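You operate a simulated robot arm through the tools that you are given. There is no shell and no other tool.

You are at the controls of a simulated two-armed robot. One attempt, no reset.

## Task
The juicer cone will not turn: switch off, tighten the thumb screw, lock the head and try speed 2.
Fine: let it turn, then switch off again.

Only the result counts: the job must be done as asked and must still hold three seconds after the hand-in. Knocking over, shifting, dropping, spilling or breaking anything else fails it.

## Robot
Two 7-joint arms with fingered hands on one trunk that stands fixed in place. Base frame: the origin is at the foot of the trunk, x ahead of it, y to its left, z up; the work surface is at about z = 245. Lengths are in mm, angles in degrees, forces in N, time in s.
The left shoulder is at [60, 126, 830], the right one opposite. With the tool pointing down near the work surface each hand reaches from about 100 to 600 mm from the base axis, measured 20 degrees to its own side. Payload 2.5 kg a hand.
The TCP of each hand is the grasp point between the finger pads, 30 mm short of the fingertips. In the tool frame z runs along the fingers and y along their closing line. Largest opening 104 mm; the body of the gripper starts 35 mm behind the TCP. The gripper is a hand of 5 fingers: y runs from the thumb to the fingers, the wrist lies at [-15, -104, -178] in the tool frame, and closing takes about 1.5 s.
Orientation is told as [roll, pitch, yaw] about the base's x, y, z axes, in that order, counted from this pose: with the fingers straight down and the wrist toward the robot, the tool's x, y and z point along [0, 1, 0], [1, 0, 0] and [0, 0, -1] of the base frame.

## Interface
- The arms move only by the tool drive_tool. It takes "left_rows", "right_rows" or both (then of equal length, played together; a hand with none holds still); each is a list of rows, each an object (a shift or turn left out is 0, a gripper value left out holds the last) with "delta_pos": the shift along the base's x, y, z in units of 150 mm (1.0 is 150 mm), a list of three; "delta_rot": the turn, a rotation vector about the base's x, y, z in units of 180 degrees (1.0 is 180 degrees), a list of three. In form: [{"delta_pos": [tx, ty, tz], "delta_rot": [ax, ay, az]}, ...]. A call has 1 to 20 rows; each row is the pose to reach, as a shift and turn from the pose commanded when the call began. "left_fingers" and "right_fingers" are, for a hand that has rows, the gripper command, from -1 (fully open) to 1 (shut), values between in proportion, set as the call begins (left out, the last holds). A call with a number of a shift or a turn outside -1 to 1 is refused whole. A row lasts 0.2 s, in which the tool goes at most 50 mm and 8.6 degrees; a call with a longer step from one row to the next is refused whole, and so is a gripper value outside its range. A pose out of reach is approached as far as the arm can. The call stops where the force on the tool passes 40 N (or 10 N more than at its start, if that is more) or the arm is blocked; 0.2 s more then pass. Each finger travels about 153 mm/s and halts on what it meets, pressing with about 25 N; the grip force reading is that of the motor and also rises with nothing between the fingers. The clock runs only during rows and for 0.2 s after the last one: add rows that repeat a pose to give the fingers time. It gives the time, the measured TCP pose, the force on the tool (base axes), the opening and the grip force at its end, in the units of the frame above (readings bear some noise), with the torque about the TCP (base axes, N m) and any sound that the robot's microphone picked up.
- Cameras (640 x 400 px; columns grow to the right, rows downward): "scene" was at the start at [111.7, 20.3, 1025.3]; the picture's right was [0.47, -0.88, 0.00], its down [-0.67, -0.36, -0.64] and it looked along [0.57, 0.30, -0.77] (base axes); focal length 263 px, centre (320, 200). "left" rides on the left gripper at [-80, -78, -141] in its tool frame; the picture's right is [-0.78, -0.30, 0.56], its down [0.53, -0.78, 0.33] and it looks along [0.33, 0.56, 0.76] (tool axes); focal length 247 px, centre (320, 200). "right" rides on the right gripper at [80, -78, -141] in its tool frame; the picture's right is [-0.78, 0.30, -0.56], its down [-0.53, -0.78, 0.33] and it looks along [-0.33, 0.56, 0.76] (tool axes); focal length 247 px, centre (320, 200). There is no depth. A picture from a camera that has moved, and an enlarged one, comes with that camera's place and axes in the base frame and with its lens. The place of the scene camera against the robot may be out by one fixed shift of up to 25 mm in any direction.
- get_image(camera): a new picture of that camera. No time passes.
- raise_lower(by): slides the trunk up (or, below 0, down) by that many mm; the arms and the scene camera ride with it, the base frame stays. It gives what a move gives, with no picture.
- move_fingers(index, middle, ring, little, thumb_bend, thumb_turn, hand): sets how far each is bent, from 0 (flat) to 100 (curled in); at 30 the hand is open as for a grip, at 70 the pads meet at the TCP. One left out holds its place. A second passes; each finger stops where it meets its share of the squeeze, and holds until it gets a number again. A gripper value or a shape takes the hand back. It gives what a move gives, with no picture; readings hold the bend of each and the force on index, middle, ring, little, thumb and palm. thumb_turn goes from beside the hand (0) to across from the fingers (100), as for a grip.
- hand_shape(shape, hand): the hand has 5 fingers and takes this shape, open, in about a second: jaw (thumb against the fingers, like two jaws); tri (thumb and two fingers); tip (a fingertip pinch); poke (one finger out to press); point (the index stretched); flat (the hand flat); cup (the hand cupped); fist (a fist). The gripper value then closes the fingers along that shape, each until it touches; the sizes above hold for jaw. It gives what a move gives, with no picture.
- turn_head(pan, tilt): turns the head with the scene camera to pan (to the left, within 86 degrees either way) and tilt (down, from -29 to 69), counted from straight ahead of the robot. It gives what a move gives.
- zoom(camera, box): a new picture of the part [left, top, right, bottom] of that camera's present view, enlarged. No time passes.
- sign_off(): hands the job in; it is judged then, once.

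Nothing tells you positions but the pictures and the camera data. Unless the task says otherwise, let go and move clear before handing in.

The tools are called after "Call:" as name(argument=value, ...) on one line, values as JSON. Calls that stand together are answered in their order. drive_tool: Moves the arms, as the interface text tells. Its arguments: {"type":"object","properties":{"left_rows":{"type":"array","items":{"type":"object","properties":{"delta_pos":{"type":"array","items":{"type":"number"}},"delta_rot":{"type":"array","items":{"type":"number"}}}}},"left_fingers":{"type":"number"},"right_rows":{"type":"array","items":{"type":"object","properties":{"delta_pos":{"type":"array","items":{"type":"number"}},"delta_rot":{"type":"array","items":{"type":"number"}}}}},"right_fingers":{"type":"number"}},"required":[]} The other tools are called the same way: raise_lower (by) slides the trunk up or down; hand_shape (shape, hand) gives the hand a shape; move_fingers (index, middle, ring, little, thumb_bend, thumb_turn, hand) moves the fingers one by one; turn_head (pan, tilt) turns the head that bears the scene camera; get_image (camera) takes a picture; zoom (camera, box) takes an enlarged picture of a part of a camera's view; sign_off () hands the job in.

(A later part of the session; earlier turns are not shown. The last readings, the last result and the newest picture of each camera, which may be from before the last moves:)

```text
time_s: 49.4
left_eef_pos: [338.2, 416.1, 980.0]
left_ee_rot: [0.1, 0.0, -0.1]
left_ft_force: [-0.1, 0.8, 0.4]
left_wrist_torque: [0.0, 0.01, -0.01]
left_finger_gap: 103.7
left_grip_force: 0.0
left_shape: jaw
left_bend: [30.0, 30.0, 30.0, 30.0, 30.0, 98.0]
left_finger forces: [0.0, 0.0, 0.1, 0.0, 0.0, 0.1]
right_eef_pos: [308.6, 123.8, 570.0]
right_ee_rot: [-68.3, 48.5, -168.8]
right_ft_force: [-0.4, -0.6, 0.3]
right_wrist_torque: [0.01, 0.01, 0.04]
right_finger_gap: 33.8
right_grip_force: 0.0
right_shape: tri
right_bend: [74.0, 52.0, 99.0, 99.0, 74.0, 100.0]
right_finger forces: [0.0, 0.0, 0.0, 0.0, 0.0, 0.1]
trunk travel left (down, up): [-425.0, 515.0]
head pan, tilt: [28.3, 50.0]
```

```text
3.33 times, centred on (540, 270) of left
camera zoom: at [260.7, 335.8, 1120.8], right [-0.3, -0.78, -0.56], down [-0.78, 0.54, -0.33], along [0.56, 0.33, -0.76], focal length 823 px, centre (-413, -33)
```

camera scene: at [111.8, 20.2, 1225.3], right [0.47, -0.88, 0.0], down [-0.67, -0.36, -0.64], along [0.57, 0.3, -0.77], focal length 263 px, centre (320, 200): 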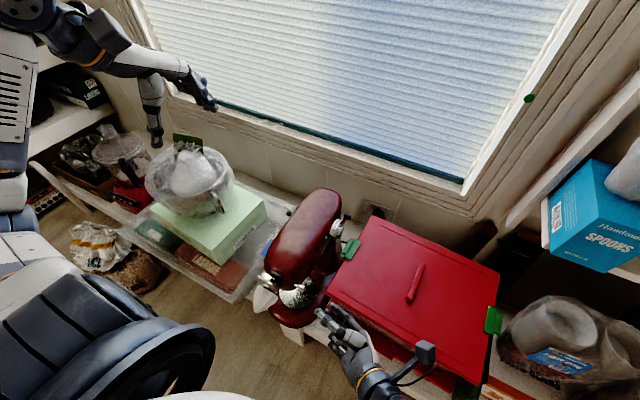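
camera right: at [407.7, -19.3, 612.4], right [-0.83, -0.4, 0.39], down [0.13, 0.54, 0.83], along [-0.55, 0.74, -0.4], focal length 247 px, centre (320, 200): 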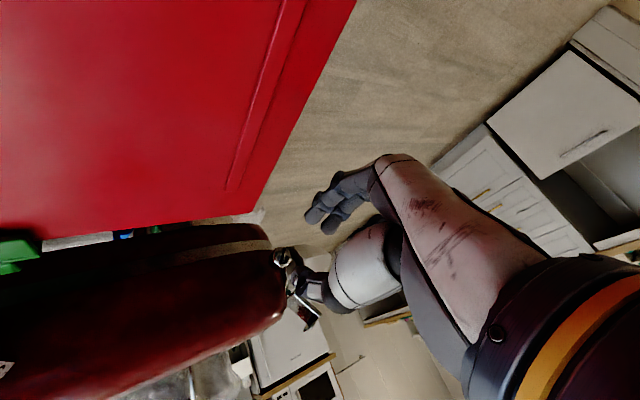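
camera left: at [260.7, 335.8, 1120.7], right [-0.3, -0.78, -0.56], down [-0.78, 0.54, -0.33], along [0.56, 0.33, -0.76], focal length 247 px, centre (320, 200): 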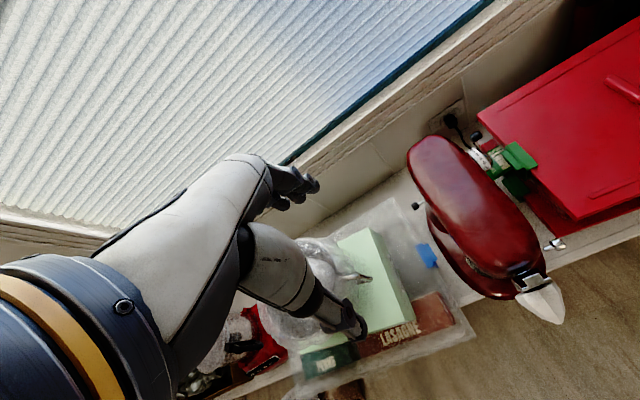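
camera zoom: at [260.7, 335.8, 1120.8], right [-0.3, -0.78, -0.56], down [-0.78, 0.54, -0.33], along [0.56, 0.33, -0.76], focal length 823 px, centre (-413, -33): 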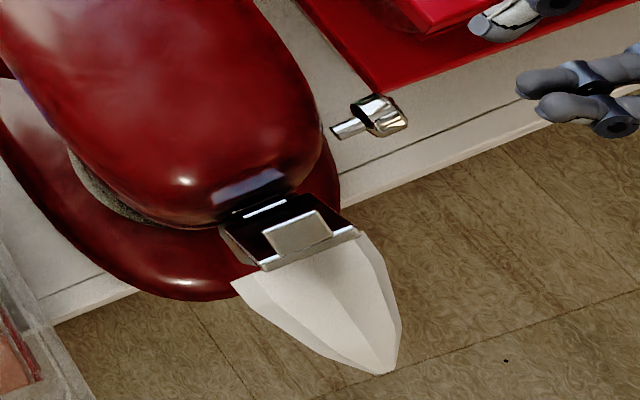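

The stripe is now at about +31°, roughly 80° from its start, and the cone has visibly lifted a little. I reset the hand for a third stroke to see if it turns further.

Call:
drive_tool(right_rows=[{"delta_pos": [-0.01, -0.05, 0], "delta_rot": [0, -0.0417, 0]}, {"delta_pos": [-0.02, -0.05, -0.01], "delta_rot": [0, -0.0833, 0]}, {"delta_pos": [-0.03, -0.05, -0.03], "delta_rot": [0, -0.125, 0]}, {"delta_pos": [-0.045, -0.05, -0.05], "delta_rot": [0, -0.1667, 0]}, {"delta_pos": [-0.06, -0.05, -0.07], "delta_rot": [0, -0.2083, 0]}, {"delta_pos": [-0.07, -0.05, -0.09], "delta_rot": [0, -0.25, 0]}, {"delta_pos": [-0.08, -0.05, -0.105], "delta_rot": [0, -0.2917, 0]}, {"delta_pos": [-0.09, -0.045, -0.115], "delta_rot": [0, -0.3333, 0]}, {"delta_pos": [-0.097, -0.039, -0.127], "delta_rot": [0, -0.3889, 0]}, {"delta_pos": [-0.097, -0.039, -0.127], "delta_rot": [0, -0.3889, 0]}])

Call:
zoom(camera="right", box=[250, 220, 330, 300])

```text
refused: row 9 steps farther than a row can; nothing moved
```

```text
5.00 times, centred on (290, 260) of right
camera zoom: at [407.7, -19.3, 612.4], right [-0.83, -0.4, 0.39], down [0.13, 0.54, 0.83], along [-0.55, 0.74, -0.4], focal length 1235 px, centre (470, -100)
```

zoom: 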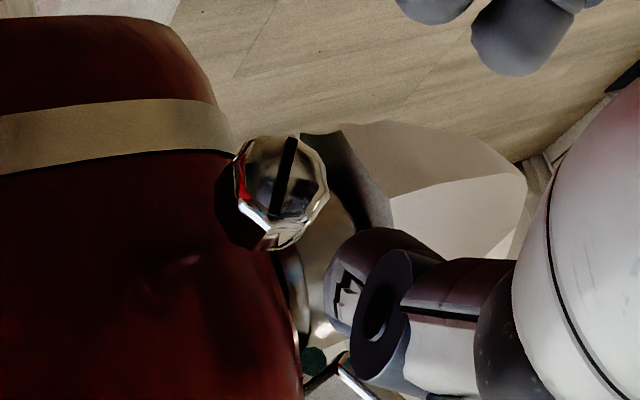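

One row turned too far, so nothing moved. I resend the swing-back with evenly spaced turns.

Call:
drive_tool(right_rows=[{"delta_pos": [-0.01, -0.05, 0], "delta_rot": [0, -0.0417, 0]}, {"delta_pos": [-0.02, -0.05, -0.01], "delta_rot": [0, -0.0833, 0]}, {"delta_pos": [-0.03, -0.05, -0.03], "delta_rot": [0, -0.125, 0]}, {"delta_pos": [-0.045, -0.05, -0.05], "delta_rot": [0, -0.1667, 0]}, {"delta_pos": [-0.06, -0.05, -0.07], "delta_rot": [0, -0.2083, 0]}, {"delta_pos": [-0.07, -0.05, -0.09], "delta_rot": [0, -0.25, 0]}, {"delta_pos": [-0.08, -0.05, -0.105], "delta_rot": [0, -0.2917, 0]}, {"delta_pos": [-0.09, -0.045, -0.115], "delta_rot": [0, -0.3333, 0]}, {"delta_pos": [-0.095, -0.04, -0.122], "delta_rot": [0, -0.3611, 0]}, {"delta_pos": [-0.097, -0.039, -0.127], "delta_rot": [0, -0.3889, 0]}, {"delta_pos": [-0.097, -0.039, -0.127], "delta_rot": [0, -0.3889, 0]}])

Call:
zoom(camera="right", box=[250, 220, 330, 300])

```text
time_s: 51.8
left_eef_pos: [337.8, 416.5, 980.0]
left_ee_rot: [0.1, -0.1, -0.1]
left_ft_force: [-0.3, 0.6, -0.1]
left_wrist_torque: [-0.04, 0.04, 0.01]
left_finger_gap: 103.7
left_grip_force: 0.0
left_shape: jaw
left_bend: [30.0, 30.0, 30.0, 30.0, 30.0, 98.0]
left_finger forces: [0.1, 0.1, 0.0, 0.0, 0.0, 0.0]
right_eef_pos: [295.0, 119.5, 550.4]
right_ee_rot: [90.0, 60.1, -15.1]
right_ft_force: [-0.7, 0.0, -1.4]
right_wrist_torque: [-0.03, 0.0, 0.02]
right_finger_gap: 33.5
right_grip_force: 0.0
right_shape: tri
right_bend: [74.0, 52.0, 99.0, 99.0, 74.0, 100.0]
right_finger forces: [0.0, 0.0, 0.0, 0.0, 0.0, 0.0]
trunk travel left (down, up): [-425.0, 515.0]
head pan, tilt: [28.3, 50.0]
```

```text
5.00 times, centred on (290, 260) of right
camera zoom: at [288.1, -24.5, 657.2], right [-0.65, -0.4, -0.64], down [-0.74, 0.54, 0.41], along [0.19, 0.74, -0.65], focal length 1235 px, centre (470, -100)
```

zoom: 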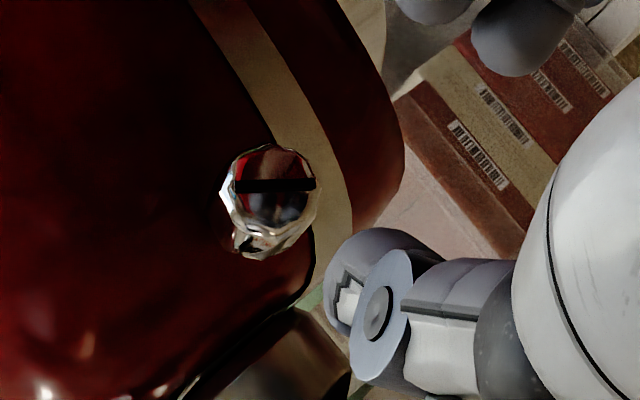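

The stripe reads about +35° now. Third stroke: move in, squeeze and turn, watching torque and slip.

Call:
drive_tool(right_rows=[{"delta_pos": [0.02, 0.1, 0]}, {"delta_pos": [0.05, 0.22, 0.002]}, {"delta_pos": [0.08, 0.34, 0.003]}, {"delta_pos": [0.113, 0.45, 0.004]}, {"delta_pos": [0.113, 0.45, 0.004]}])

Call:
drive_tool(right_rows=[{"delta_pos": [0, 0, 0]}, {"delta_pos": [0, 0, 0]}, {"delta_pos": [0, 0, 0]}, {"delta_pos": [0, 0, 0]}, {"delta_pos": [0, 0, 0]}], right_fingers=1.0)

Call:
drive_tool(right_rows=[{"delta_pos": [0, 0, 0.002], "delta_rot": [0, 0.0278, 0]}, {"delta_pos": [0, 0, 0.004], "delta_rot": [0, 0.0556, 0]}, {"delta_pos": [0, 0, 0.006], "delta_rot": [0, 0.0833, 0]}, {"delta_pos": [0, 0, 0.009], "delta_rot": [0, 0.1111, 0]}, {"delta_pos": [0, 0, 0.011], "delta_rot": [0, 0.1389, 0]}, {"delta_pos": [0.001, 0, 0.013], "delta_rot": [0, 0.1667, 0]}])

Call:
zoom(camera="right", box=[270, 190, 350, 270])

```text
time_s: 53.0
left_eef_pos: [339.4, 416.5, 979.7]
left_ee_rot: [0.0, 0.0, -0.2]
left_ft_force: [-0.5, 0.4, -0.7]
left_wrist_torque: [-0.01, 0.01, 0.0]
left_finger_gap: 104.1
left_grip_force: 0.1
left_shape: jaw
left_bend: [30.0, 30.0, 30.0, 30.0, 30.0, 98.0]
left_finger forces: [0.0, 0.1, 0.0, 0.0, 0.0, 0.0]
right_eef_pos: [310.3, 185.9, 551.6]
right_ee_rot: [89.9, 60.1, -15.2]
right_ft_force: [-0.3, 0.0, -0.5]
right_wrist_torque: [0.01, 0.0, -0.02]
right_finger_gap: 33.8
right_grip_force: 0.1
right_shape: tri
right_bend: [74.0, 52.0, 99.0, 99.0, 74.0, 100.0]
right_finger forces: [0.0, 0.1, 0.1, 0.2, 0.0, 0.0]
trunk travel left (down, up): [-425.0, 515.0]
head pan, tilt: [28.3, 50.0]
```

```text
time_s: 54.2
left_eef_pos: [338.6, 415.2, 980.7]
left_ee_rot: [-0.1, 0.0, -0.1]
left_ft_force: [-0.3, 0.6, -0.2]
left_wrist_torque: [0.04, -0.02, -0.02]
left_finger_gap: 103.8
left_grip_force: 0.1
left_shape: jaw
left_bend: [30.0, 30.0, 30.0, 30.0, 30.0, 98.0]
left_finger forces: [0.0, 0.1, 0.0, 0.0, 0.0, 0.0]
right_eef_pos: [311.2, 186.9, 552.1]
right_ee_rot: [90.1, 60.1, -14.8]
right_ft_force: [2.3, 4.3, 0.9]
right_wrist_torque: [0.27, 0.01, 0.02]
right_finger_gap: 10.6
right_grip_force: 25.0
right_shape: tri
right_bend: [72.0, 63.0, 100.0, 100.0, 73.0, 100.0]
right_finger forces: [9.8, 11.7, 0.0, 0.0, 20.2, 0.0]
trunk travel left (down, up): [-425.0, 515.0]
head pan, tilt: [28.3, 50.0]
```

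```text
time_s: 55.6
left_eef_pos: [339.3, 416.7, 979.8]
left_ee_rot: [-0.1, 0.0, -0.1]
left_ft_force: [-0.6, -0.6, 0.7]
left_wrist_torque: [0.03, 0.0, -0.02]
left_finger_gap: 103.8
left_grip_force: 0.1
left_shape: jaw
left_bend: [30.0, 30.0, 30.0, 30.0, 30.0, 98.0]
left_finger forces: [0.0, 0.1, 0.1, 0.0, 0.0, 0.0]
right_eef_pos: [312.9, 186.7, 553.9]
right_ee_rot: [5.1, 82.5, -98.1]
right_ft_force: [9.1, 13.4, 1.8]
right_wrist_torque: [0.04, -0.06, -0.15]
right_finger_gap: 10.1
right_grip_force: 24.8
right_shape: tri
right_bend: [72.0, 64.0, 100.0, 100.0, 73.0, 100.0]
right_finger forces: [12.0, 10.6, 0.1, 0.0, 23.3, 0.0]
trunk travel left (down, up): [-425.0, 515.0]
head pan, tilt: [28.3, 50.0]
```

```text
5.00 times, centred on (310, 230) of right
camera zoom: at [360.3, 43.2, 649.2], right [-0.89, -0.4, -0.23], down [-0.43, 0.54, 0.72], along [-0.16, 0.74, -0.65], focal length 1235 px, centre (370, 50)
```

zoom: 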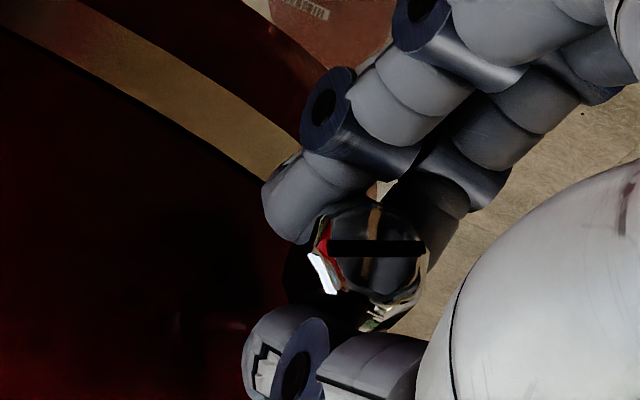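

The stripe stays fixed in the hand's view, so the knob turned another 30° with low torque. I continue 20° more.

Call:
drive_tool(right_rows=[{"delta_pos": [0.003, 0, 0.002], "delta_rot": [0, 0.0278, 0]}, {"delta_pos": [0.006, 0, 0.004], "delta_rot": [0, 0.0556, 0]}, {"delta_pos": [0.009, 0, 0.005], "delta_rot": [0, 0.0833, 0]}, {"delta_pos": [0.012, 0, 0.006], "delta_rot": [0, 0.1111, 0]}])

Call:
zoom(camera="right", box=[270, 190, 350, 270])

Call:
zoom(camera="scene", box=[250, 250, 320, 320])

```text
time_s: 56.6
left_eef_pos: [338.0, 415.5, 979.6]
left_ee_rot: [0.1, 0.0, -0.1]
left_ft_force: [-0.6, -0.2, 0.4]
left_wrist_torque: [-0.01, 0.0, 0.01]
left_finger_gap: 103.6
left_grip_force: 0.0
left_shape: jaw
left_bend: [30.0, 30.0, 30.0, 30.0, 30.0, 98.0]
left_finger forces: [0.0, 0.1, 0.0, 0.1, 0.1, 0.0]
right_eef_pos: [314.5, 186.9, 554.1]
right_ee_rot: [-58.3, 67.7, -160.2]
right_ft_force: [7.9, 10.8, 3.6]
right_wrist_torque: [0.21, -0.11, -0.1]
right_finger_gap: 9.9
right_grip_force: 25.0
right_shape: tri
right_bend: [72.0, 64.0, 100.0, 100.0, 73.0, 100.0]
right_finger forces: [11.4, 11.7, 0.0, 0.0, 29.3, 0.1]
trunk travel left (down, up): [-425.0, 515.0]
head pan, tilt: [28.3, 50.0]
```

```text
5.00 times, centred on (310, 230) of right
camera zoom: at [391.9, 42.9, 627.9], right [-0.91, -0.4, 0.09], down [-0.16, 0.54, 0.83], along [-0.38, 0.74, -0.56], focal length 1235 px, centre (370, 50)
```

zoom: 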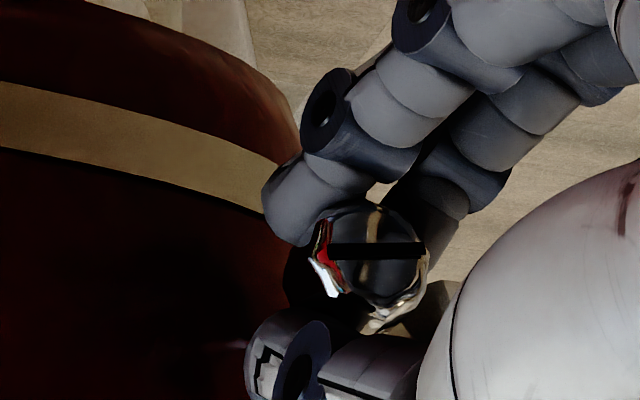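

```text
5.71 times, centred on (285, 285) of scene
camera zoom: at [111.8, 20.6, 1225.3], right [0.47, -0.88, 0.0], down [-0.68, -0.36, -0.64], along [0.57, 0.3, -0.77], focal length 1505 px, centre (520, -286)
```

zoom: 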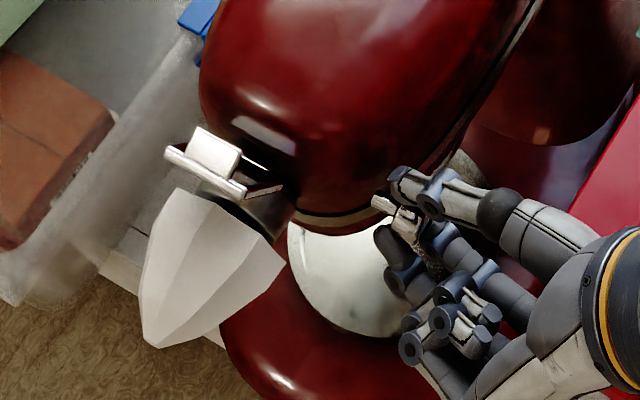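

Call:
drive_tool(right_rows=[{"delta_pos": [0.003, -0.002, 0.001], "delta_rot": [0, 0.0278, 0]}, {"delta_pos": [0.006, -0.004, 0.002], "delta_rot": [0, 0.0556, 0]}, {"delta_pos": [0.009, -0.005, 0.002], "delta_rot": [0, 0.0833, 0]}])

Call:
zoom(camera="right", box=[270, 190, 350, 270])

```text
time_s: 57.4
left_eef_pos: [339.3, 416.9, 979.5]
left_ee_rot: [-0.2, 0.0, -0.1]
left_ft_force: [0.0, -0.4, 0.4]
left_wrist_torque: [0.02, 0.03, 0.0]
left_finger_gap: 103.5
left_grip_force: 0.0
left_shape: jaw
left_bend: [30.0, 30.0, 30.0, 30.0, 30.0, 98.0]
left_finger forces: [0.0, 0.0, 0.0, 0.0, 0.1, 0.1]
right_eef_pos: [315.7, 185.8, 554.1]
right_ee_rot: [-66.7, 53.5, -167.6]
right_ft_force: [11.2, 16.2, -1.0]
right_wrist_torque: [0.13, -0.21, -0.18]
right_finger_gap: 9.4
right_grip_force: 25.1
right_shape: tri
right_bend: [72.0, 64.0, 100.0, 100.0, 73.0, 100.0]
right_finger forces: [11.9, 11.5, 0.0, 0.0, 37.5, 0.1]
trunk travel left (down, up): [-425.0, 515.0]
head pan, tilt: [28.3, 50.0]
```

```text
5.00 times, centred on (310, 230) of right
camera zoom: at [409.9, 42.0, 605.8], right [-0.86, -0.4, 0.32], down [0.06, 0.54, 0.84], along [-0.51, 0.74, -0.44], focal length 1235 px, centre (370, 50)
```

zoom: 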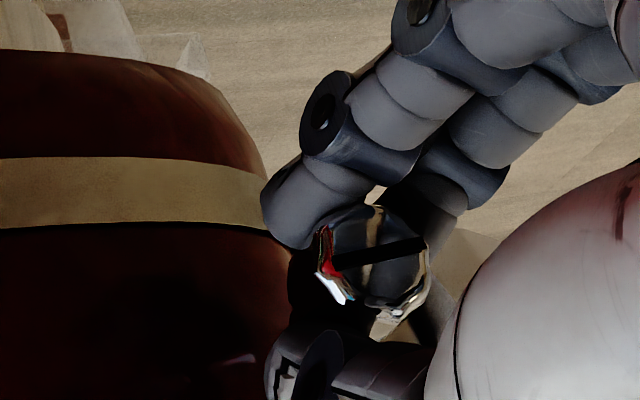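

Beyond about φ=+20° the thumb rubs the head and the grip slips, so about 50° per stroke is usable. I release and reset for another stroke.

Call:
drive_tool(right_rows=[{"delta_pos": [0, 0.003, 0]}, {"delta_pos": [0, 0.003, 0]}, {"delta_pos": [0, 0.003, 0]}, {"delta_pos": [-0.003, -0.03, 0.007]}, {"delta_pos": [-0.01, -0.1, 0.025]}, {"delta_pos": [-0.02, -0.2, 0.05]}, {"delta_pos": [-0.03, -0.3, 0.075]}, {"delta_pos": [-0.04, -0.4, 0.1]}, {"delta_pos": [-0.05, -0.42, 0.1], "delta_rot": [0, -0.0417, 0]}, {"delta_pos": [-0.06, -0.42, 0.09], "delta_rot": [0, -0.0833, 0]}, {"delta_pos": [-0.07, -0.42, 0.08], "delta_rot": [0, -0.125, 0]}, {"delta_pos": [-0.08, -0.42, 0.06], "delta_rot": [0, -0.1667, 0]}, {"delta_pos": [-0.09, -0.42, 0.04], "delta_rot": [0, -0.2083, 0]}, {"delta_pos": [-0.1, -0.42, 0.02], "delta_rot": [0, -0.25, 0]}, {"delta_pos": [-0.11, -0.42, 0.0], "delta_rot": [0, -0.2917, 0]}, {"delta_pos": [-0.125, -0.43, -0.01], "delta_rot": [0, -0.3333, 0]}, {"delta_pos": [-0.138, -0.44, -0.02], "delta_rot": [0, -0.3611, 0]}, {"delta_pos": [-0.138, -0.44, -0.02], "delta_rot": [0, -0.3611, 0]}], right_fingers=0.35)

Call:
zoom(camera="right", box=[250, 220, 330, 300])

Call:
zoom(camera="scene", box=[250, 250, 320, 320])

```text
time_s: 61.2
left_eef_pos: [339.4, 416.5, 979.4]
left_ee_rot: [0.0, 0.0, -0.1]
left_ft_force: [-0.4, -0.6, 0.2]
left_wrist_torque: [-0.01, 0.01, 0.04]
left_finger_gap: 103.8
left_grip_force: 0.1
left_shape: jaw
left_bend: [30.0, 30.0, 30.0, 30.0, 30.0, 98.0]
left_finger forces: [0.0, 0.0, 0.0, 0.0, 0.1, 0.1]
right_eef_pos: [295.0, 121.2, 550.7]
right_ee_rot: [90.1, 60.0, -15.0]
right_ft_force: [-0.6, -0.8, -0.3]
right_wrist_torque: [-0.01, 0.01, 0.05]
right_finger_gap: 33.4
right_grip_force: 0.1
right_shape: tri
right_bend: [74.0, 52.0, 99.0, 99.0, 74.0, 100.0]
right_finger forces: [0.0, 0.1, 0.0, 0.1, 0.1, 0.1]
trunk travel left (down, up): [-425.0, 515.0]
head pan, tilt: [28.3, 50.0]
```

```text
5.00 times, centred on (290, 260) of right
camera zoom: at [287.4, -23.9, 658.2], right [-0.65, -0.4, -0.64], down [-0.74, 0.54, 0.41], along [0.19, 0.74, -0.65], focal length 1235 px, centre (470, -100)
```

zoom: 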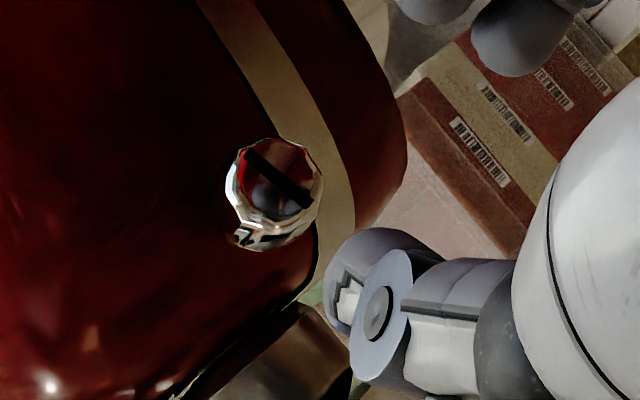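

```text
5.71 times, centred on (285, 285) of scene
camera zoom: at [111.7, 20.2, 1225.3], right [0.47, -0.88, 0.0], down [-0.67, -0.36, -0.64], along [0.57, 0.3, -0.77], focal length 1505 px, centre (520, -286)
```

zoom: 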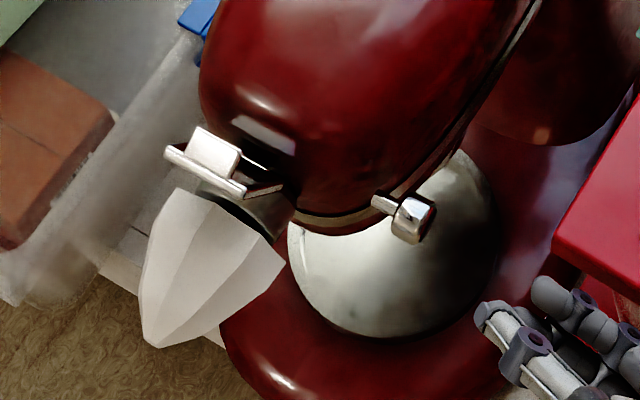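

The stripe is at about +77°, roughly 125° of total turn. Fourth stroke, same recipe.

Call:
drive_tool(right_rows=[{"delta_pos": [0.02, 0.1, 0]}, {"delta_pos": [0.05, 0.22, 0.002]}, {"delta_pos": [0.08, 0.34, 0.003]}, {"delta_pos": [0.113, 0.44, 0.003]}, {"delta_pos": [0.113, 0.44, 0.003]}])

Call:
drive_tool(right_rows=[{"delta_pos": [0, 0, 0]}, {"delta_pos": [0, 0, 0]}, {"delta_pos": [0, 0, 0]}, {"delta_pos": [0, 0, 0]}, {"delta_pos": [0, 0, 0]}], right_fingers=1.0)

Call:
drive_tool(right_rows=[{"delta_pos": [0, 0, 0.002], "delta_rot": [0, 0.0278, 0]}, {"delta_pos": [0, 0, 0.004], "delta_rot": [0, 0.0556, 0]}, {"delta_pos": [0, 0, 0.006], "delta_rot": [0, 0.0833, 0]}, {"delta_pos": [0, 0, 0.009], "delta_rot": [0, 0.1111, 0]}, {"delta_pos": [0, 0, 0.011], "delta_rot": [0, 0.1389, 0]}, {"delta_pos": [0.001, 0, 0.013], "delta_rot": [0, 0.1667, 0]}])

Call:
zoom(camera="right", box=[270, 190, 350, 270])

```text
time_s: 62.4
left_eef_pos: [339.2, 415.3, 978.8]
left_ee_rot: [0.0, 0.1, -0.2]
left_ft_force: [0.3, 0.0, 1.0]
left_wrist_torque: [0.01, 0.01, 0.01]
left_finger_gap: 103.7
left_grip_force: 0.0
left_shape: jaw
left_bend: [30.0, 30.0, 30.0, 30.0, 30.0, 98.0]
left_finger forces: [0.0, 0.0, 0.1, 0.1, 0.0, 0.0]
right_eef_pos: [311.4, 186.1, 552.0]
right_ee_rot: [89.9, 60.2, -15.1]
right_ft_force: [0.0, -0.9, -0.2]
right_wrist_torque: [-0.02, -0.02, -0.03]
right_finger_gap: 33.5
right_grip_force: 0.0
right_shape: tri
right_bend: [74.0, 52.0, 99.0, 99.0, 74.0, 100.0]
right_finger forces: [0.1, 0.0, 0.1, 0.0, 0.1, 0.0]
trunk travel left (down, up): [-425.0, 515.0]
head pan, tilt: [28.3, 50.0]
```

```text
time_s: 63.6
left_eef_pos: [337.9, 415.6, 980.1]
left_ee_rot: [0.0, 0.0, -0.1]
left_ft_force: [0.0, 0.3, 0.0]
left_wrist_torque: [0.01, -0.01, 0.02]
left_finger_gap: 103.8
left_grip_force: 0.2
left_shape: jaw
left_bend: [30.0, 30.0, 30.0, 30.0, 30.0, 98.0]
left_finger forces: [0.0, 0.0, 0.0, 0.0, 0.0, 0.0]
right_eef_pos: [310.7, 184.4, 553.1]
right_ee_rot: [90.0, 60.1, -15.0]
right_ft_force: [1.0, 2.0, 1.7]
right_wrist_torque: [0.05, -0.02, 0.0]
right_finger_gap: 11.8
right_grip_force: 25.5
right_shape: tri
right_bend: [72.0, 62.0, 100.0, 100.0, 74.0, 100.0]
right_finger forces: [10.0, 11.2, 0.0, 0.1, 22.0, 0.0]
trunk travel left (down, up): [-425.0, 515.0]
head pan, tilt: [28.3, 50.0]
```

```text
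time_s: 65.0
left_eef_pos: [339.9, 416.6, 980.9]
left_ee_rot: [0.0, 0.0, -0.1]
left_ft_force: [0.2, 1.3, 0.2]
left_wrist_torque: [0.03, -0.02, -0.01]
left_finger_gap: 103.9
left_grip_force: 0.0
left_shape: jaw
left_bend: [30.0, 30.0, 30.0, 30.0, 30.0, 98.0]
left_finger forces: [0.1, 0.0, 0.0, 0.1, 0.1, 0.0]
right_eef_pos: [314.0, 185.0, 555.0]
right_ee_rot: [6.2, 82.5, -97.0]
right_ft_force: [11.4, 3.2, 8.8]
right_wrist_torque: [0.2, -0.25, -0.22]
right_finger_gap: 11.3
right_grip_force: 24.9
right_shape: tri
right_bend: [72.0, 62.0, 100.0, 100.0, 74.0, 100.0]
right_finger forces: [14.6, 10.2, 0.0, 0.0, 27.2, 0.1]
trunk travel left (down, up): [-425.0, 515.0]
head pan, tilt: [28.3, 50.0]
```

```text
5.00 times, centred on (310, 230) of right
camera zoom: at [360.6, 41.5, 650.4], right [-0.89, -0.4, -0.23], down [-0.43, 0.54, 0.72], along [-0.16, 0.74, -0.65], focal length 1235 px, centre (370, 50)
```

zoom: 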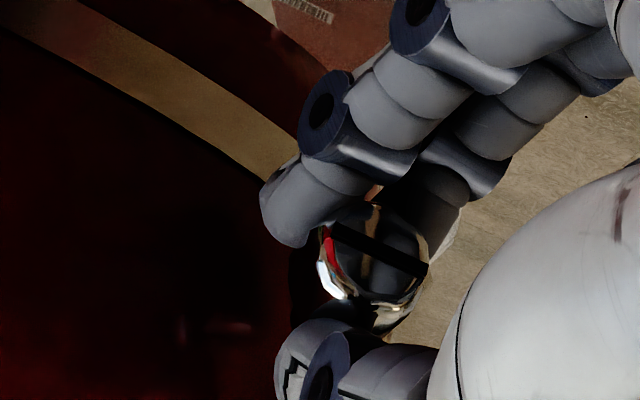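

Torque rose to 0.25 N·m early and the fingers slipped about 15° over a stripe now near 90°: the screw seems to be reaching its stop. I turn a bit more to confirm.

Call:
drive_tool(right_rows=[{"delta_pos": [0.0, 0.003, 0.0], "delta_rot": [0, 0.0278, 0]}, {"delta_pos": [0.0, 0.006, 0.0], "delta_rot": [0, 0.0556, 0]}, {"delta_pos": [0.0, 0.006, 0.0], "delta_rot": [0, 0.0833, 0]}, {"delta_pos": [0.0, 0.006, 0.0], "delta_rot": [0, 0.1111, 0]}])

Call:
zoom(camera="right", box=[270, 190, 350, 270])

Call:
zoom(camera="scene", box=[250, 250, 320, 320])

```text
time_s: 66.0
left_eef_pos: [338.6, 416.0, 979.9]
left_ee_rot: [0.0, 0.0, -0.1]
left_ft_force: [0.3, 0.2, -0.9]
left_wrist_torque: [0.02, 0.04, 0.04]
left_finger_gap: 103.6
left_grip_force: 0.1
left_shape: jaw
left_bend: [30.0, 30.0, 30.0, 30.0, 30.0, 98.0]
left_finger forces: [0.0, 0.0, 0.1, 0.0, 0.1, 0.0]
right_eef_pos: [314.9, 186.2, 554.1]
right_ee_rot: [-57.7, 68.1, -160.0]
right_ft_force: [19.4, 0.6, 9.4]
right_wrist_torque: [0.19, -0.25, -0.38]
right_finger_gap: 10.7
right_grip_force: 24.9
right_shape: tri
right_bend: [72.0, 62.0, 100.0, 100.0, 73.0, 100.0]
right_finger forces: [20.5, 8.8, 0.0, 0.0, 26.7, 0.0]
trunk travel left (down, up): [-425.0, 515.0]
head pan, tilt: [28.3, 50.0]
```

```text
5.00 times, centred on (310, 230) of right
camera zoom: at [391.8, 41.6, 628.3], right [-0.92, -0.39, 0.08], down [-0.16, 0.54, 0.82], along [-0.37, 0.74, -0.56], focal length 1235 px, centre (370, 50)
```

zoom: 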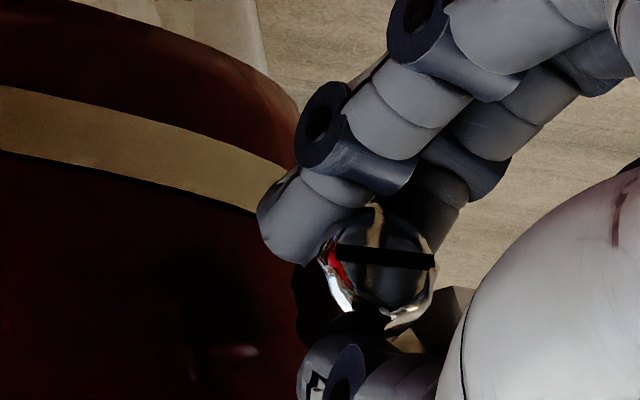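

```text
5.71 times, centred on (285, 285) of scene
camera zoom: at [112.0, 20.0, 1225.3], right [0.47, -0.88, 0.0], down [-0.68, -0.36, -0.64], along [0.57, 0.3, -0.77], focal length 1505 px, centre (520, -286)
```

zoom: 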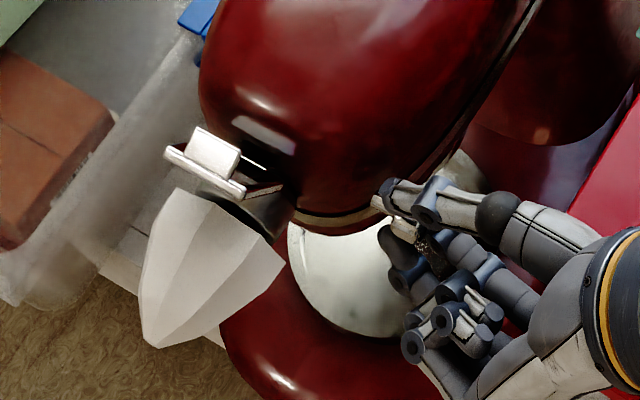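

The stripe stays at about 90° while the fingers slip at 0.25 N·m, so the screw is at its stop: tight, after roughly 140° in total. I release and back away.

Call:
drive_tool(right_rows=[{"delta_pos": [-0.004, 0.0, 0]}, {"delta_pos": [-0.004, 0.0, 0]}, {"delta_pos": [-0.004, 0.0, 0]}, {"delta_pos": [-0.008, -0.03, 0.006]}, {"delta_pos": [-0.015, -0.1, 0.02]}, {"delta_pos": [-0.03, -0.2, 0.04]}, {"delta_pos": [-0.05, -0.3, 0.06]}, {"delta_pos": [-0.06, -0.42, 0.08]}, {"delta_pos": [-0.07, -0.42, 0.08], "delta_rot": [0, -0.0417, 0]}, {"delta_pos": [-0.08, -0.42, 0.07], "delta_rot": [0, -0.0833, 0]}, {"delta_pos": [-0.09, -0.42, 0.06], "delta_rot": [0, -0.125, 0]}, {"delta_pos": [-0.1, -0.42, 0.04], "delta_rot": [0, -0.1667, 0]}, {"delta_pos": [-0.11, -0.42, 0.02], "delta_rot": [0, -0.2083, 0]}, {"delta_pos": [-0.12, -0.42, 0.0], "delta_rot": [0, -0.25, 0]}, {"delta_pos": [-0.13, -0.43, -0.02], "delta_rot": [0, -0.2778, 0]}, {"delta_pos": [-0.13, -0.43, -0.02], "delta_rot": [0, -0.2778, 0]}], right_fingers=0.35)

Call:
zoom(camera="right", box=[250, 220, 330, 300])

Call:
zoom(camera="scene", box=[250, 250, 320, 320])

Call:
zoom(camera="left", box=[500, 210, 580, 330])

```text
time_s: 69.4
left_eef_pos: [338.1, 416.9, 980.0]
left_ee_rot: [0.0, 0.0, 0.0]
left_ft_force: [-0.5, -0.9, -0.2]
left_wrist_torque: [0.01, 0.0, -0.01]
left_finger_gap: 104.2
left_grip_force: 0.0
left_shape: jaw
left_bend: [30.0, 30.0, 30.0, 30.0, 30.0, 98.0]
left_finger forces: [0.1, 0.0, 0.1, 0.1, 0.1, 0.0]
right_eef_pos: [292.3, 122.8, 550.3]
right_ee_rot: [89.9, 59.9, -15.0]
right_ft_force: [-0.1, -0.7, -0.3]
right_wrist_torque: [0.0, 0.03, 0.0]
right_finger_gap: 33.2
right_grip_force: 0.0
right_shape: tri
right_bend: [74.0, 52.0, 99.0, 99.0, 74.0, 100.0]
right_finger forces: [0.1, 0.0, 0.0, 0.0, 0.0, 0.0]
trunk travel left (down, up): [-425.0, 515.0]
head pan, tilt: [28.3, 50.0]
```

```text
5.00 times, centred on (290, 260) of right
camera zoom: at [284.8, -21.4, 657.6], right [-0.65, -0.4, -0.64], down [-0.74, 0.54, 0.41], along [0.19, 0.74, -0.65], focal length 1235 px, centre (470, -100)
```

zoom: 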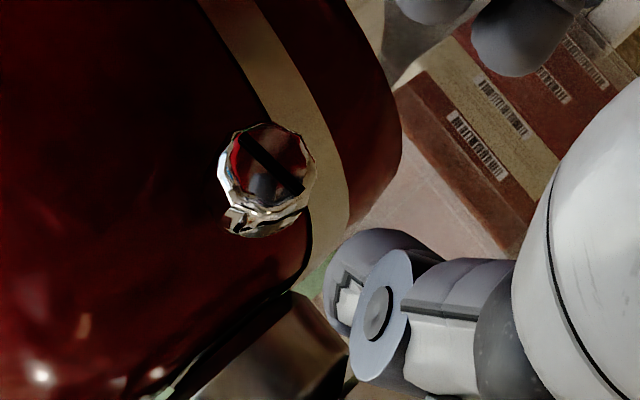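

```text
5.71 times, centred on (285, 285) of scene
camera zoom: at [111.7, 20.2, 1225.3], right [0.47, -0.88, 0.0], down [-0.67, -0.36, -0.64], along [0.57, 0.3, -0.77], focal length 1505 px, centre (520, -286)
```

zoom: 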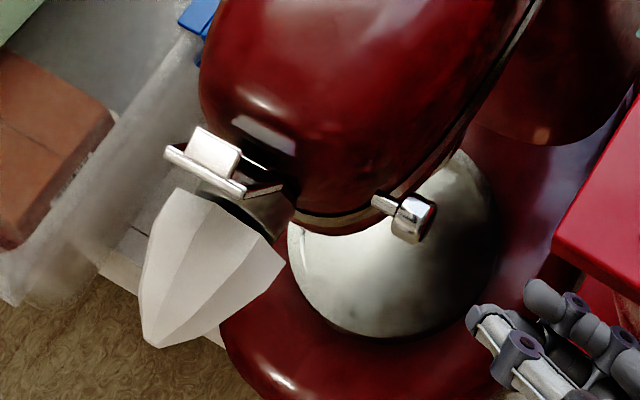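

```text
3.33 times, centred on (540, 270) of left
camera zoom: at [260.7, 335.8, 1120.8], right [-0.3, -0.78, -0.56], down [-0.78, 0.54, -0.33], along [0.56, 0.33, -0.76], focal length 823 px, centre (-413, -33)
```

zoom: 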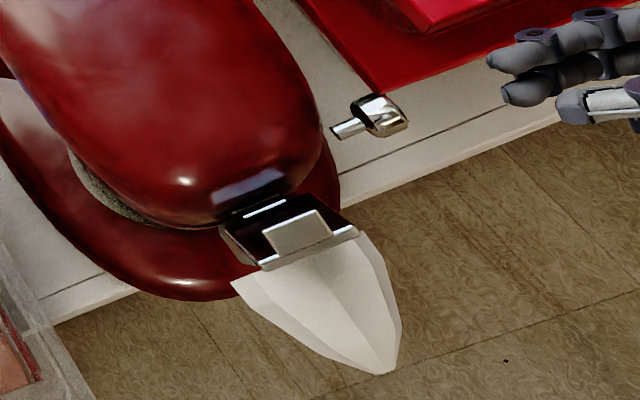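

After release the stripe settles at about 80° (77° before that stroke), so the screw barely moved under 0.25 N·m and is essentially at its stop. I do one last, deeper-gripped short turn to make sure it is really tight.

Call:
drive_tool(right_rows=[{"delta_pos": [0.025, 0.1, 0.002]}, {"delta_pos": [0.06, 0.22, 0.004]}, {"delta_pos": [0.1, 0.34, 0.006]}, {"delta_pos": [0.135, 0.448, 0.008]}, {"delta_pos": [0.135, 0.448, 0.008]}])

Call:
drive_tool(right_rows=[{"delta_pos": [0, 0, 0]}, {"delta_pos": [0, 0, 0]}, {"delta_pos": [0, 0, 0]}, {"delta_pos": [0, 0, 0]}, {"delta_pos": [0, 0, 0]}], right_fingers=1.0)

Call:
zoom(camera="right", box=[270, 190, 350, 270])

Call:
drive_tool(right_rows=[{"delta_pos": [0, 0, 0.002], "delta_rot": [0, 0.0278, 0]}, {"delta_pos": [0, 0, 0.003], "delta_rot": [0, 0.0556, 0]}, {"delta_pos": [0, 0, 0.004], "delta_rot": [0, 0.0833, 0]}, {"delta_pos": [0, 0, 0.005], "delta_rot": [0, 0.1111, 0]}])

Call:
zoom(camera="right", box=[270, 190, 350, 270])

```text
time_s: 70.6
left_eef_pos: [339.6, 416.2, 979.6]
left_ee_rot: [-0.1, 0.0, 0.0]
left_ft_force: [0.0, 0.3, 0.4]
left_wrist_torque: [-0.01, 0.0, 0.03]
left_finger_gap: 103.6
left_grip_force: 0.1
left_shape: jaw
left_bend: [30.0, 30.0, 30.0, 30.0, 30.0, 98.0]
left_finger forces: [0.0, 0.1, 0.0, 0.1, 0.0, 0.0]
right_eef_pos: [311.5, 189.9, 551.9]
right_ee_rot: [90.0, 60.2, -15.0]
right_ft_force: [-0.5, -0.1, 0.2]
right_wrist_torque: [0.0, 0.02, -0.02]
right_finger_gap: 33.4
right_grip_force: 0.0
right_shape: tri
right_bend: [74.0, 52.0, 99.0, 99.0, 74.0, 100.0]
right_finger forces: [0.1, 0.0, 0.0, 0.1, 0.0, 0.0]
trunk travel left (down, up): [-425.0, 515.0]
head pan, tilt: [28.3, 50.0]
```

```text
time_s: 71.8
left_eef_pos: [338.1, 415.5, 979.9]
left_ee_rot: [0.0, 0.0, -0.1]
left_ft_force: [0.8, 0.0, -0.4]
left_wrist_torque: [0.01, -0.01, 0.01]
left_finger_gap: 103.6
left_grip_force: 0.0
left_shape: jaw
left_bend: [30.0, 30.0, 30.0, 30.0, 30.0, 98.0]
left_finger forces: [0.0, 0.1, 0.0, 0.0, 0.0, 0.1]
right_eef_pos: [312.4, 189.4, 553.2]
right_ee_rot: [90.0, 60.0, -15.1]
right_ft_force: [4.5, -3.0, 3.1]
right_wrist_torque: [0.05, -0.02, -0.07]
right_finger_gap: 12.8
right_grip_force: 25.0
right_shape: tri
right_bend: [71.0, 62.0, 100.0, 100.0, 75.0, 100.0]
right_finger forces: [10.3, 16.4, 0.0, 0.0, 19.4, 0.0]
trunk travel left (down, up): [-425.0, 515.0]
head pan, tilt: [28.3, 50.0]
```

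```text
5.00 times, centred on (310, 230) of right
camera zoom: at [305.7, 45.3, 658.5], right [-0.65, -0.4, -0.64], down [-0.73, 0.54, 0.41], along [0.19, 0.74, -0.65], focal length 1235 px, centre (370, 50)
```

zoom: 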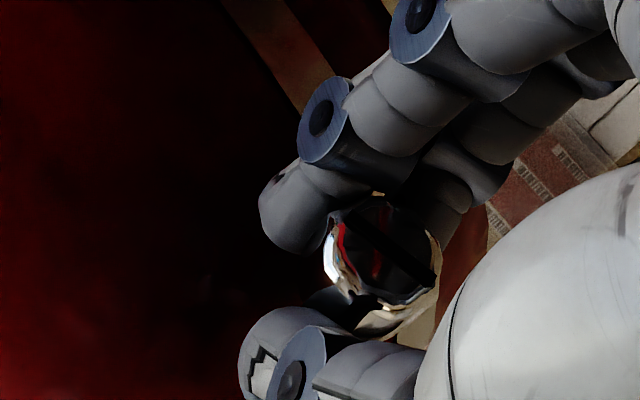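

```text
time_s: 72.8
left_eef_pos: [340.4, 416.4, 980.4]
left_ee_rot: [0.0, 0.0, -0.1]
left_ft_force: [-0.2, 0.1, -0.7]
left_wrist_torque: [0.03, -0.04, -0.01]
left_finger_gap: 103.6
left_grip_force: 0.1
left_shape: jaw
left_bend: [30.0, 30.0, 30.0, 30.0, 30.0, 98.0]
left_finger forces: [0.1, 0.1, 0.0, 0.0, 0.0, 0.0]
right_eef_pos: [313.5, 188.8, 552.8]
right_ee_rot: [64.0, 78.3, -40.1]
right_ft_force: [13.0, -0.8, 3.4]
right_wrist_torque: [0.06, -0.2, -0.21]
right_finger_gap: 11.5
right_grip_force: 25.5
right_shape: tri
right_bend: [71.0, 62.0, 100.0, 100.0, 75.0, 100.0]
right_finger forces: [12.6, 14.5, 0.0, 0.0, 22.6, 0.1]
trunk travel left (down, up): [-425.0, 515.0]
head pan, tilt: [28.3, 50.0]
```

```text
5.00 times, centred on (310, 230) of right
camera zoom: at [343.7, 44.8, 655.6], right [-0.83, -0.4, -0.38], down [-0.55, 0.54, 0.63], along [-0.04, 0.74, -0.67], focal length 1235 px, centre (370, 50)
```

zoom: 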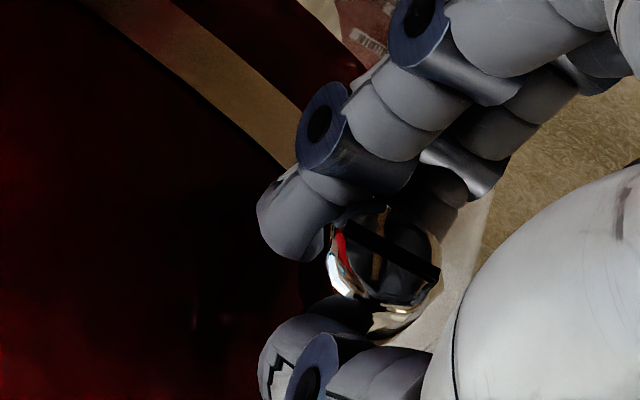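

Confirmed: the stripe again slips in the hand with 0.2 N·m resisting, so the thumb screw is tight. I release, withdraw along the finger axis and raise the right hand out of the way.

Call:
drive_tool(right_rows=[{"delta_pos": [-0.003, 0.0, 0]}, {"delta_pos": [-0.003, 0.0, 0]}, {"delta_pos": [-0.003, 0.0, 0]}, {"delta_pos": [-0.01, -0.03, 0.003]}, {"delta_pos": [-0.03, -0.1, 0.01]}, {"delta_pos": [-0.06, -0.22, 0.02]}, {"delta_pos": [-0.09, -0.34, 0.03]}, {"delta_pos": [-0.12, -0.46, 0.04]}, {"delta_pos": [-0.15, -0.5, 0.2]}, {"delta_pos": [-0.15, -0.5, 0.4]}, {"delta_pos": [-0.15, -0.5, 0.6]}, {"delta_pos": [-0.15, -0.5, 0.6]}], right_fingers=0.35)

Call:
zoom(camera="scene", box=[240, 180, 420, 380])

Call:
zoom(camera="right", box=[220, 220, 340, 340])

```text
time_s: 75.4
left_eef_pos: [338.8, 415.6, 980.3]
left_ee_rot: [-0.1, 0.0, -0.1]
left_ft_force: [0.5, 0.2, 0.4]
left_wrist_torque: [0.02, -0.05, 0.02]
left_finger_gap: 103.5
left_grip_force: 0.1
left_shape: jaw
left_bend: [30.0, 30.0, 30.0, 30.0, 30.0, 98.0]
left_finger forces: [0.0, 0.1, 0.1, 0.0, 0.0, 0.1]
right_eef_pos: [289.0, 114.7, 642.7]
right_ee_rot: [63.7, 78.3, -39.9]
right_ft_force: [-1.6, -0.3, 0.4]
right_wrist_torque: [0.01, 0.0, -0.02]
right_finger_gap: 33.7
right_grip_force: 0.0
right_shape: tri
right_bend: [74.0, 52.0, 99.0, 99.0, 74.0, 100.0]
right_finger forces: [0.0, 0.1, 0.1, 0.0, 0.0, 0.0]
trunk travel left (down, up): [-425.0, 515.0]
head pan, tilt: [28.3, 50.0]
```

```text
2.00 times, centred on (330, 280) of scene
camera zoom: at [111.7, 20.3, 1225.3], right [0.47, -0.88, 0.0], down [-0.67, -0.36, -0.64], along [0.57, 0.3, -0.77], focal length 527 px, centre (300, 40)
```

zoom: 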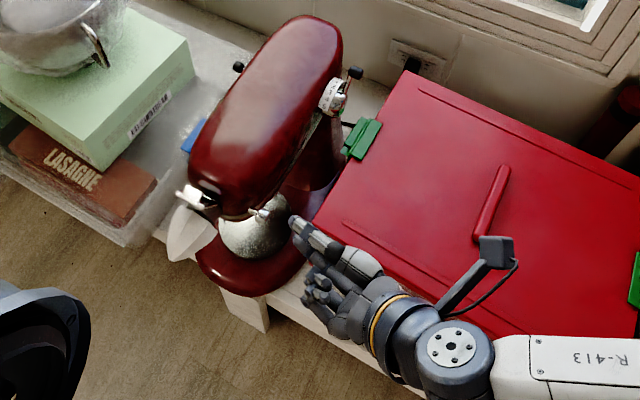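

```text
3.33 times, centred on (280, 280) of right
camera zoom: at [319.3, -29.6, 745.6], right [-0.83, -0.4, -0.38], down [-0.55, 0.54, 0.63], along [-0.05, 0.74, -0.67], focal length 823 px, centre (453, -67)
```

zoom: 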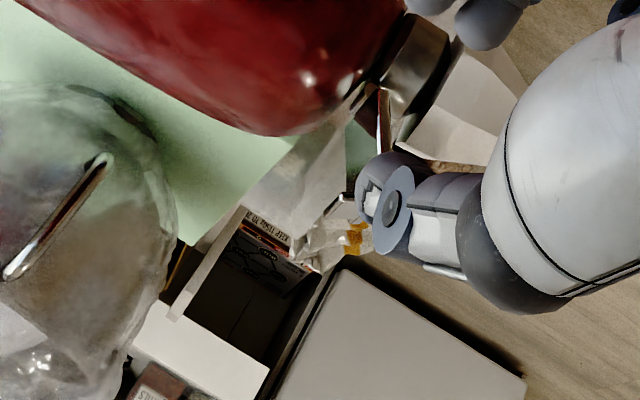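

The screw is tight and the right hand is clear. Now the head lock on the left side: I zoom in on it and its surroundings.

Call:
zoom(camera="left", box=[390, 180, 440, 230])

Call:
zoom(camera="scene", box=[270, 190, 320, 240])

Call:
zoom(camera="left", box=[280, 130, 520, 370])

```text
8.00 times, centred on (415, 205) of left
camera zoom: at [260.7, 335.8, 1120.7], right [-0.3, -0.78, -0.56], down [-0.78, 0.54, -0.33], along [0.56, 0.33, -0.76], focal length 1976 px, centre (-440, 160)
```

zoom: 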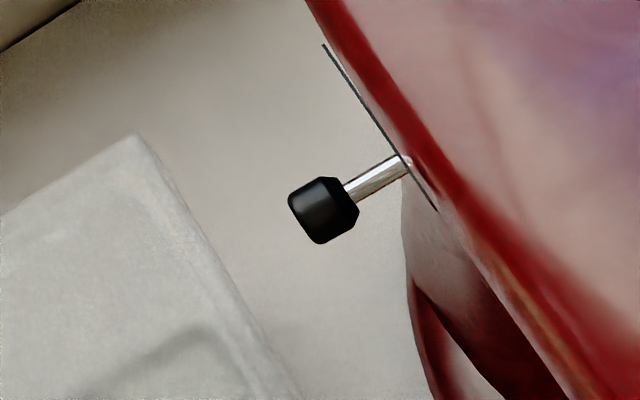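

```text
8.00 times, centred on (295, 215) of scene
camera zoom: at [111.7, 20.3, 1225.3], right [0.47, -0.88, 0.0], down [-0.67, -0.36, -0.64], along [0.57, 0.3, -0.77], focal length 2107 px, centre (520, 80)
```

zoom: 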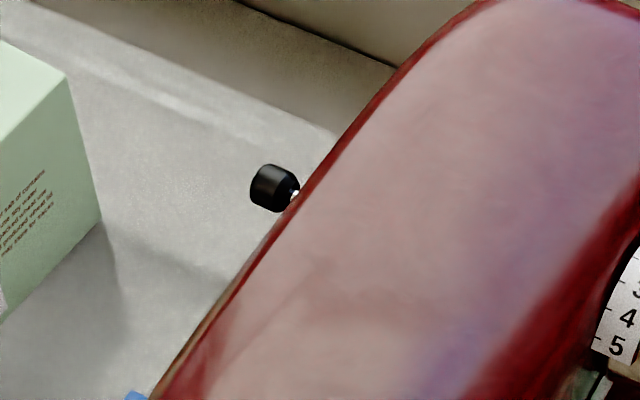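

```text
1.67 times, centred on (400, 250) of left
camera zoom: at [260.7, 335.8, 1120.7], right [-0.3, -0.78, -0.56], down [-0.78, 0.54, -0.33], along [0.56, 0.33, -0.76], focal length 412 px, centre (187, 117)
```

zoom: 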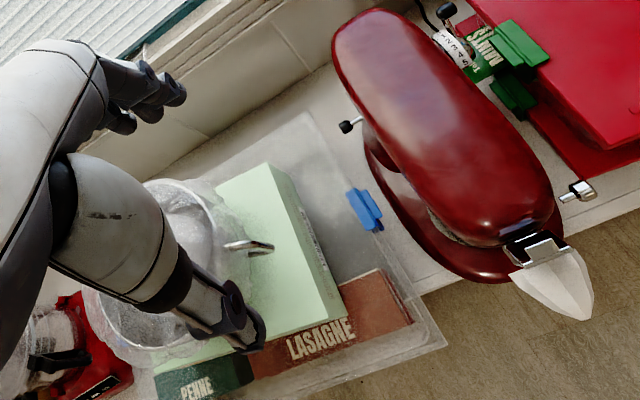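

The lock knob triangulates to about [509,361,544] on a side plate spanning x≈491–555, with the rod nearer the plate's front end. I need to see that plate face, so I bring the left hand over (staying above the glass bowl, whose handle is near [403,535,616]).

Call:
drive_tool(left_rows=[{"delta_pos": [0.095, 0.042, -0.124], "delta_rot": [-0.0271, 0.0073, -0.023]}, {"delta_pos": [0.19, 0.084, -0.248], "delta_rot": [-0.0543, 0.0145, -0.0461]}, {"delta_pos": [0.286, 0.126, -0.372], "delta_rot": [-0.0814, 0.0218, -0.0691]}, {"delta_pos": [0.381, 0.167, -0.495], "delta_rot": [-0.1086, 0.0291, -0.0922]}, {"delta_pos": [0.476, 0.209, -0.619], "delta_rot": [-0.1357, 0.0364, -0.1152]}, {"delta_pos": [0.572, 0.251, -0.743], "delta_rot": [-0.1629, 0.0436, -0.1383]}, {"delta_pos": [0.667, 0.293, -0.867], "delta_rot": [-0.19, 0.0509, -0.1613]}, {"delta_pos": [0.667, 0.293, -0.867], "delta_rot": [-0.19, 0.0509, -0.1613]}])

Call:
get_image(camera="left")

Call:
get_image(camera="scene")

```text
time_s: 77.2
left_eef_pos: [423.1, 445.9, 853.9]
left_ee_rot: [-35.1, 0.0, -30.2]
left_ft_force: [-0.5, 0.6, 0.4]
left_wrist_torque: [0.01, -0.04, 0.0]
left_finger_gap: 103.6
left_grip_force: 0.1
left_shape: jaw
left_bend: [30.0, 30.0, 30.0, 30.0, 30.0, 98.0]
left_finger forces: [0.0, 0.1, 0.1, 0.1, 0.0, 0.0]
left hand out of reach, approached as far as the arm can: row 7, 8
right_eef_pos: [288.0, 114.2, 642.4]
right_ee_rot: [63.9, 78.3, -39.7]
right_ft_force: [-0.5, -0.6, -0.3]
right_wrist_torque: [0.0, -0.01, -0.01]
right_finger_gap: 33.8
right_grip_force: 0.0
right_shape: tri
right_bend: [74.0, 52.0, 99.0, 99.0, 74.0, 100.0]
right_finger forces: [0.0, 0.0, 0.0, 0.1, 0.0, 0.1]
trunk travel left (down, up): [-425.0, 515.0]
head pan, tilt: [28.3, 50.0]
```

```text
taken
camera left: at [363.0, 497.6, 1014.1], right [-0.74, -0.68, -0.01], down [-0.55, 0.6, -0.58], along [0.4, -0.42, -0.81], focal length 247 px, centre (320, 200)
```

left: 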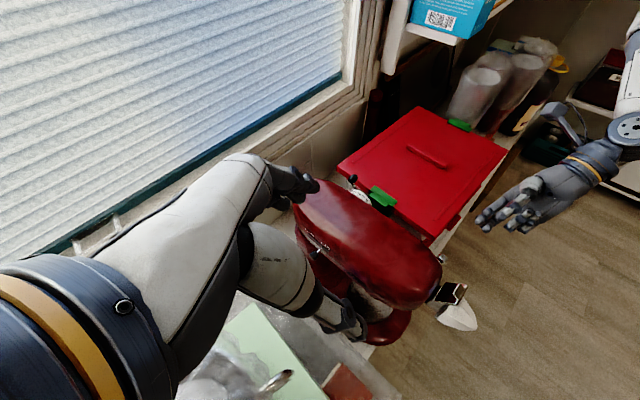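

```text
taken
camera scene: at [111.4, 20.5, 1225.3], right [0.47, -0.88, 0.0], down [-0.67, -0.36, -0.64], along [0.57, 0.3, -0.77], focal length 263 px, centre (320, 200)
```

scene: 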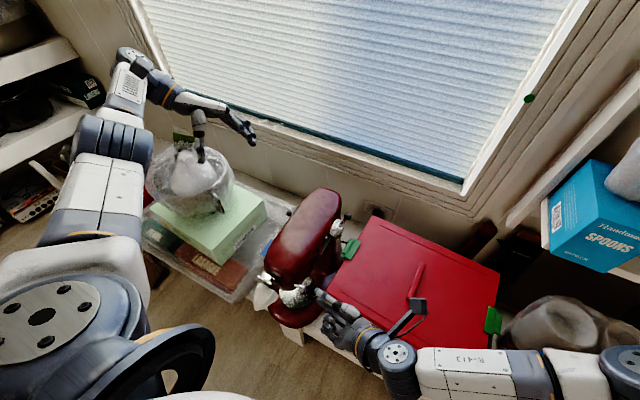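

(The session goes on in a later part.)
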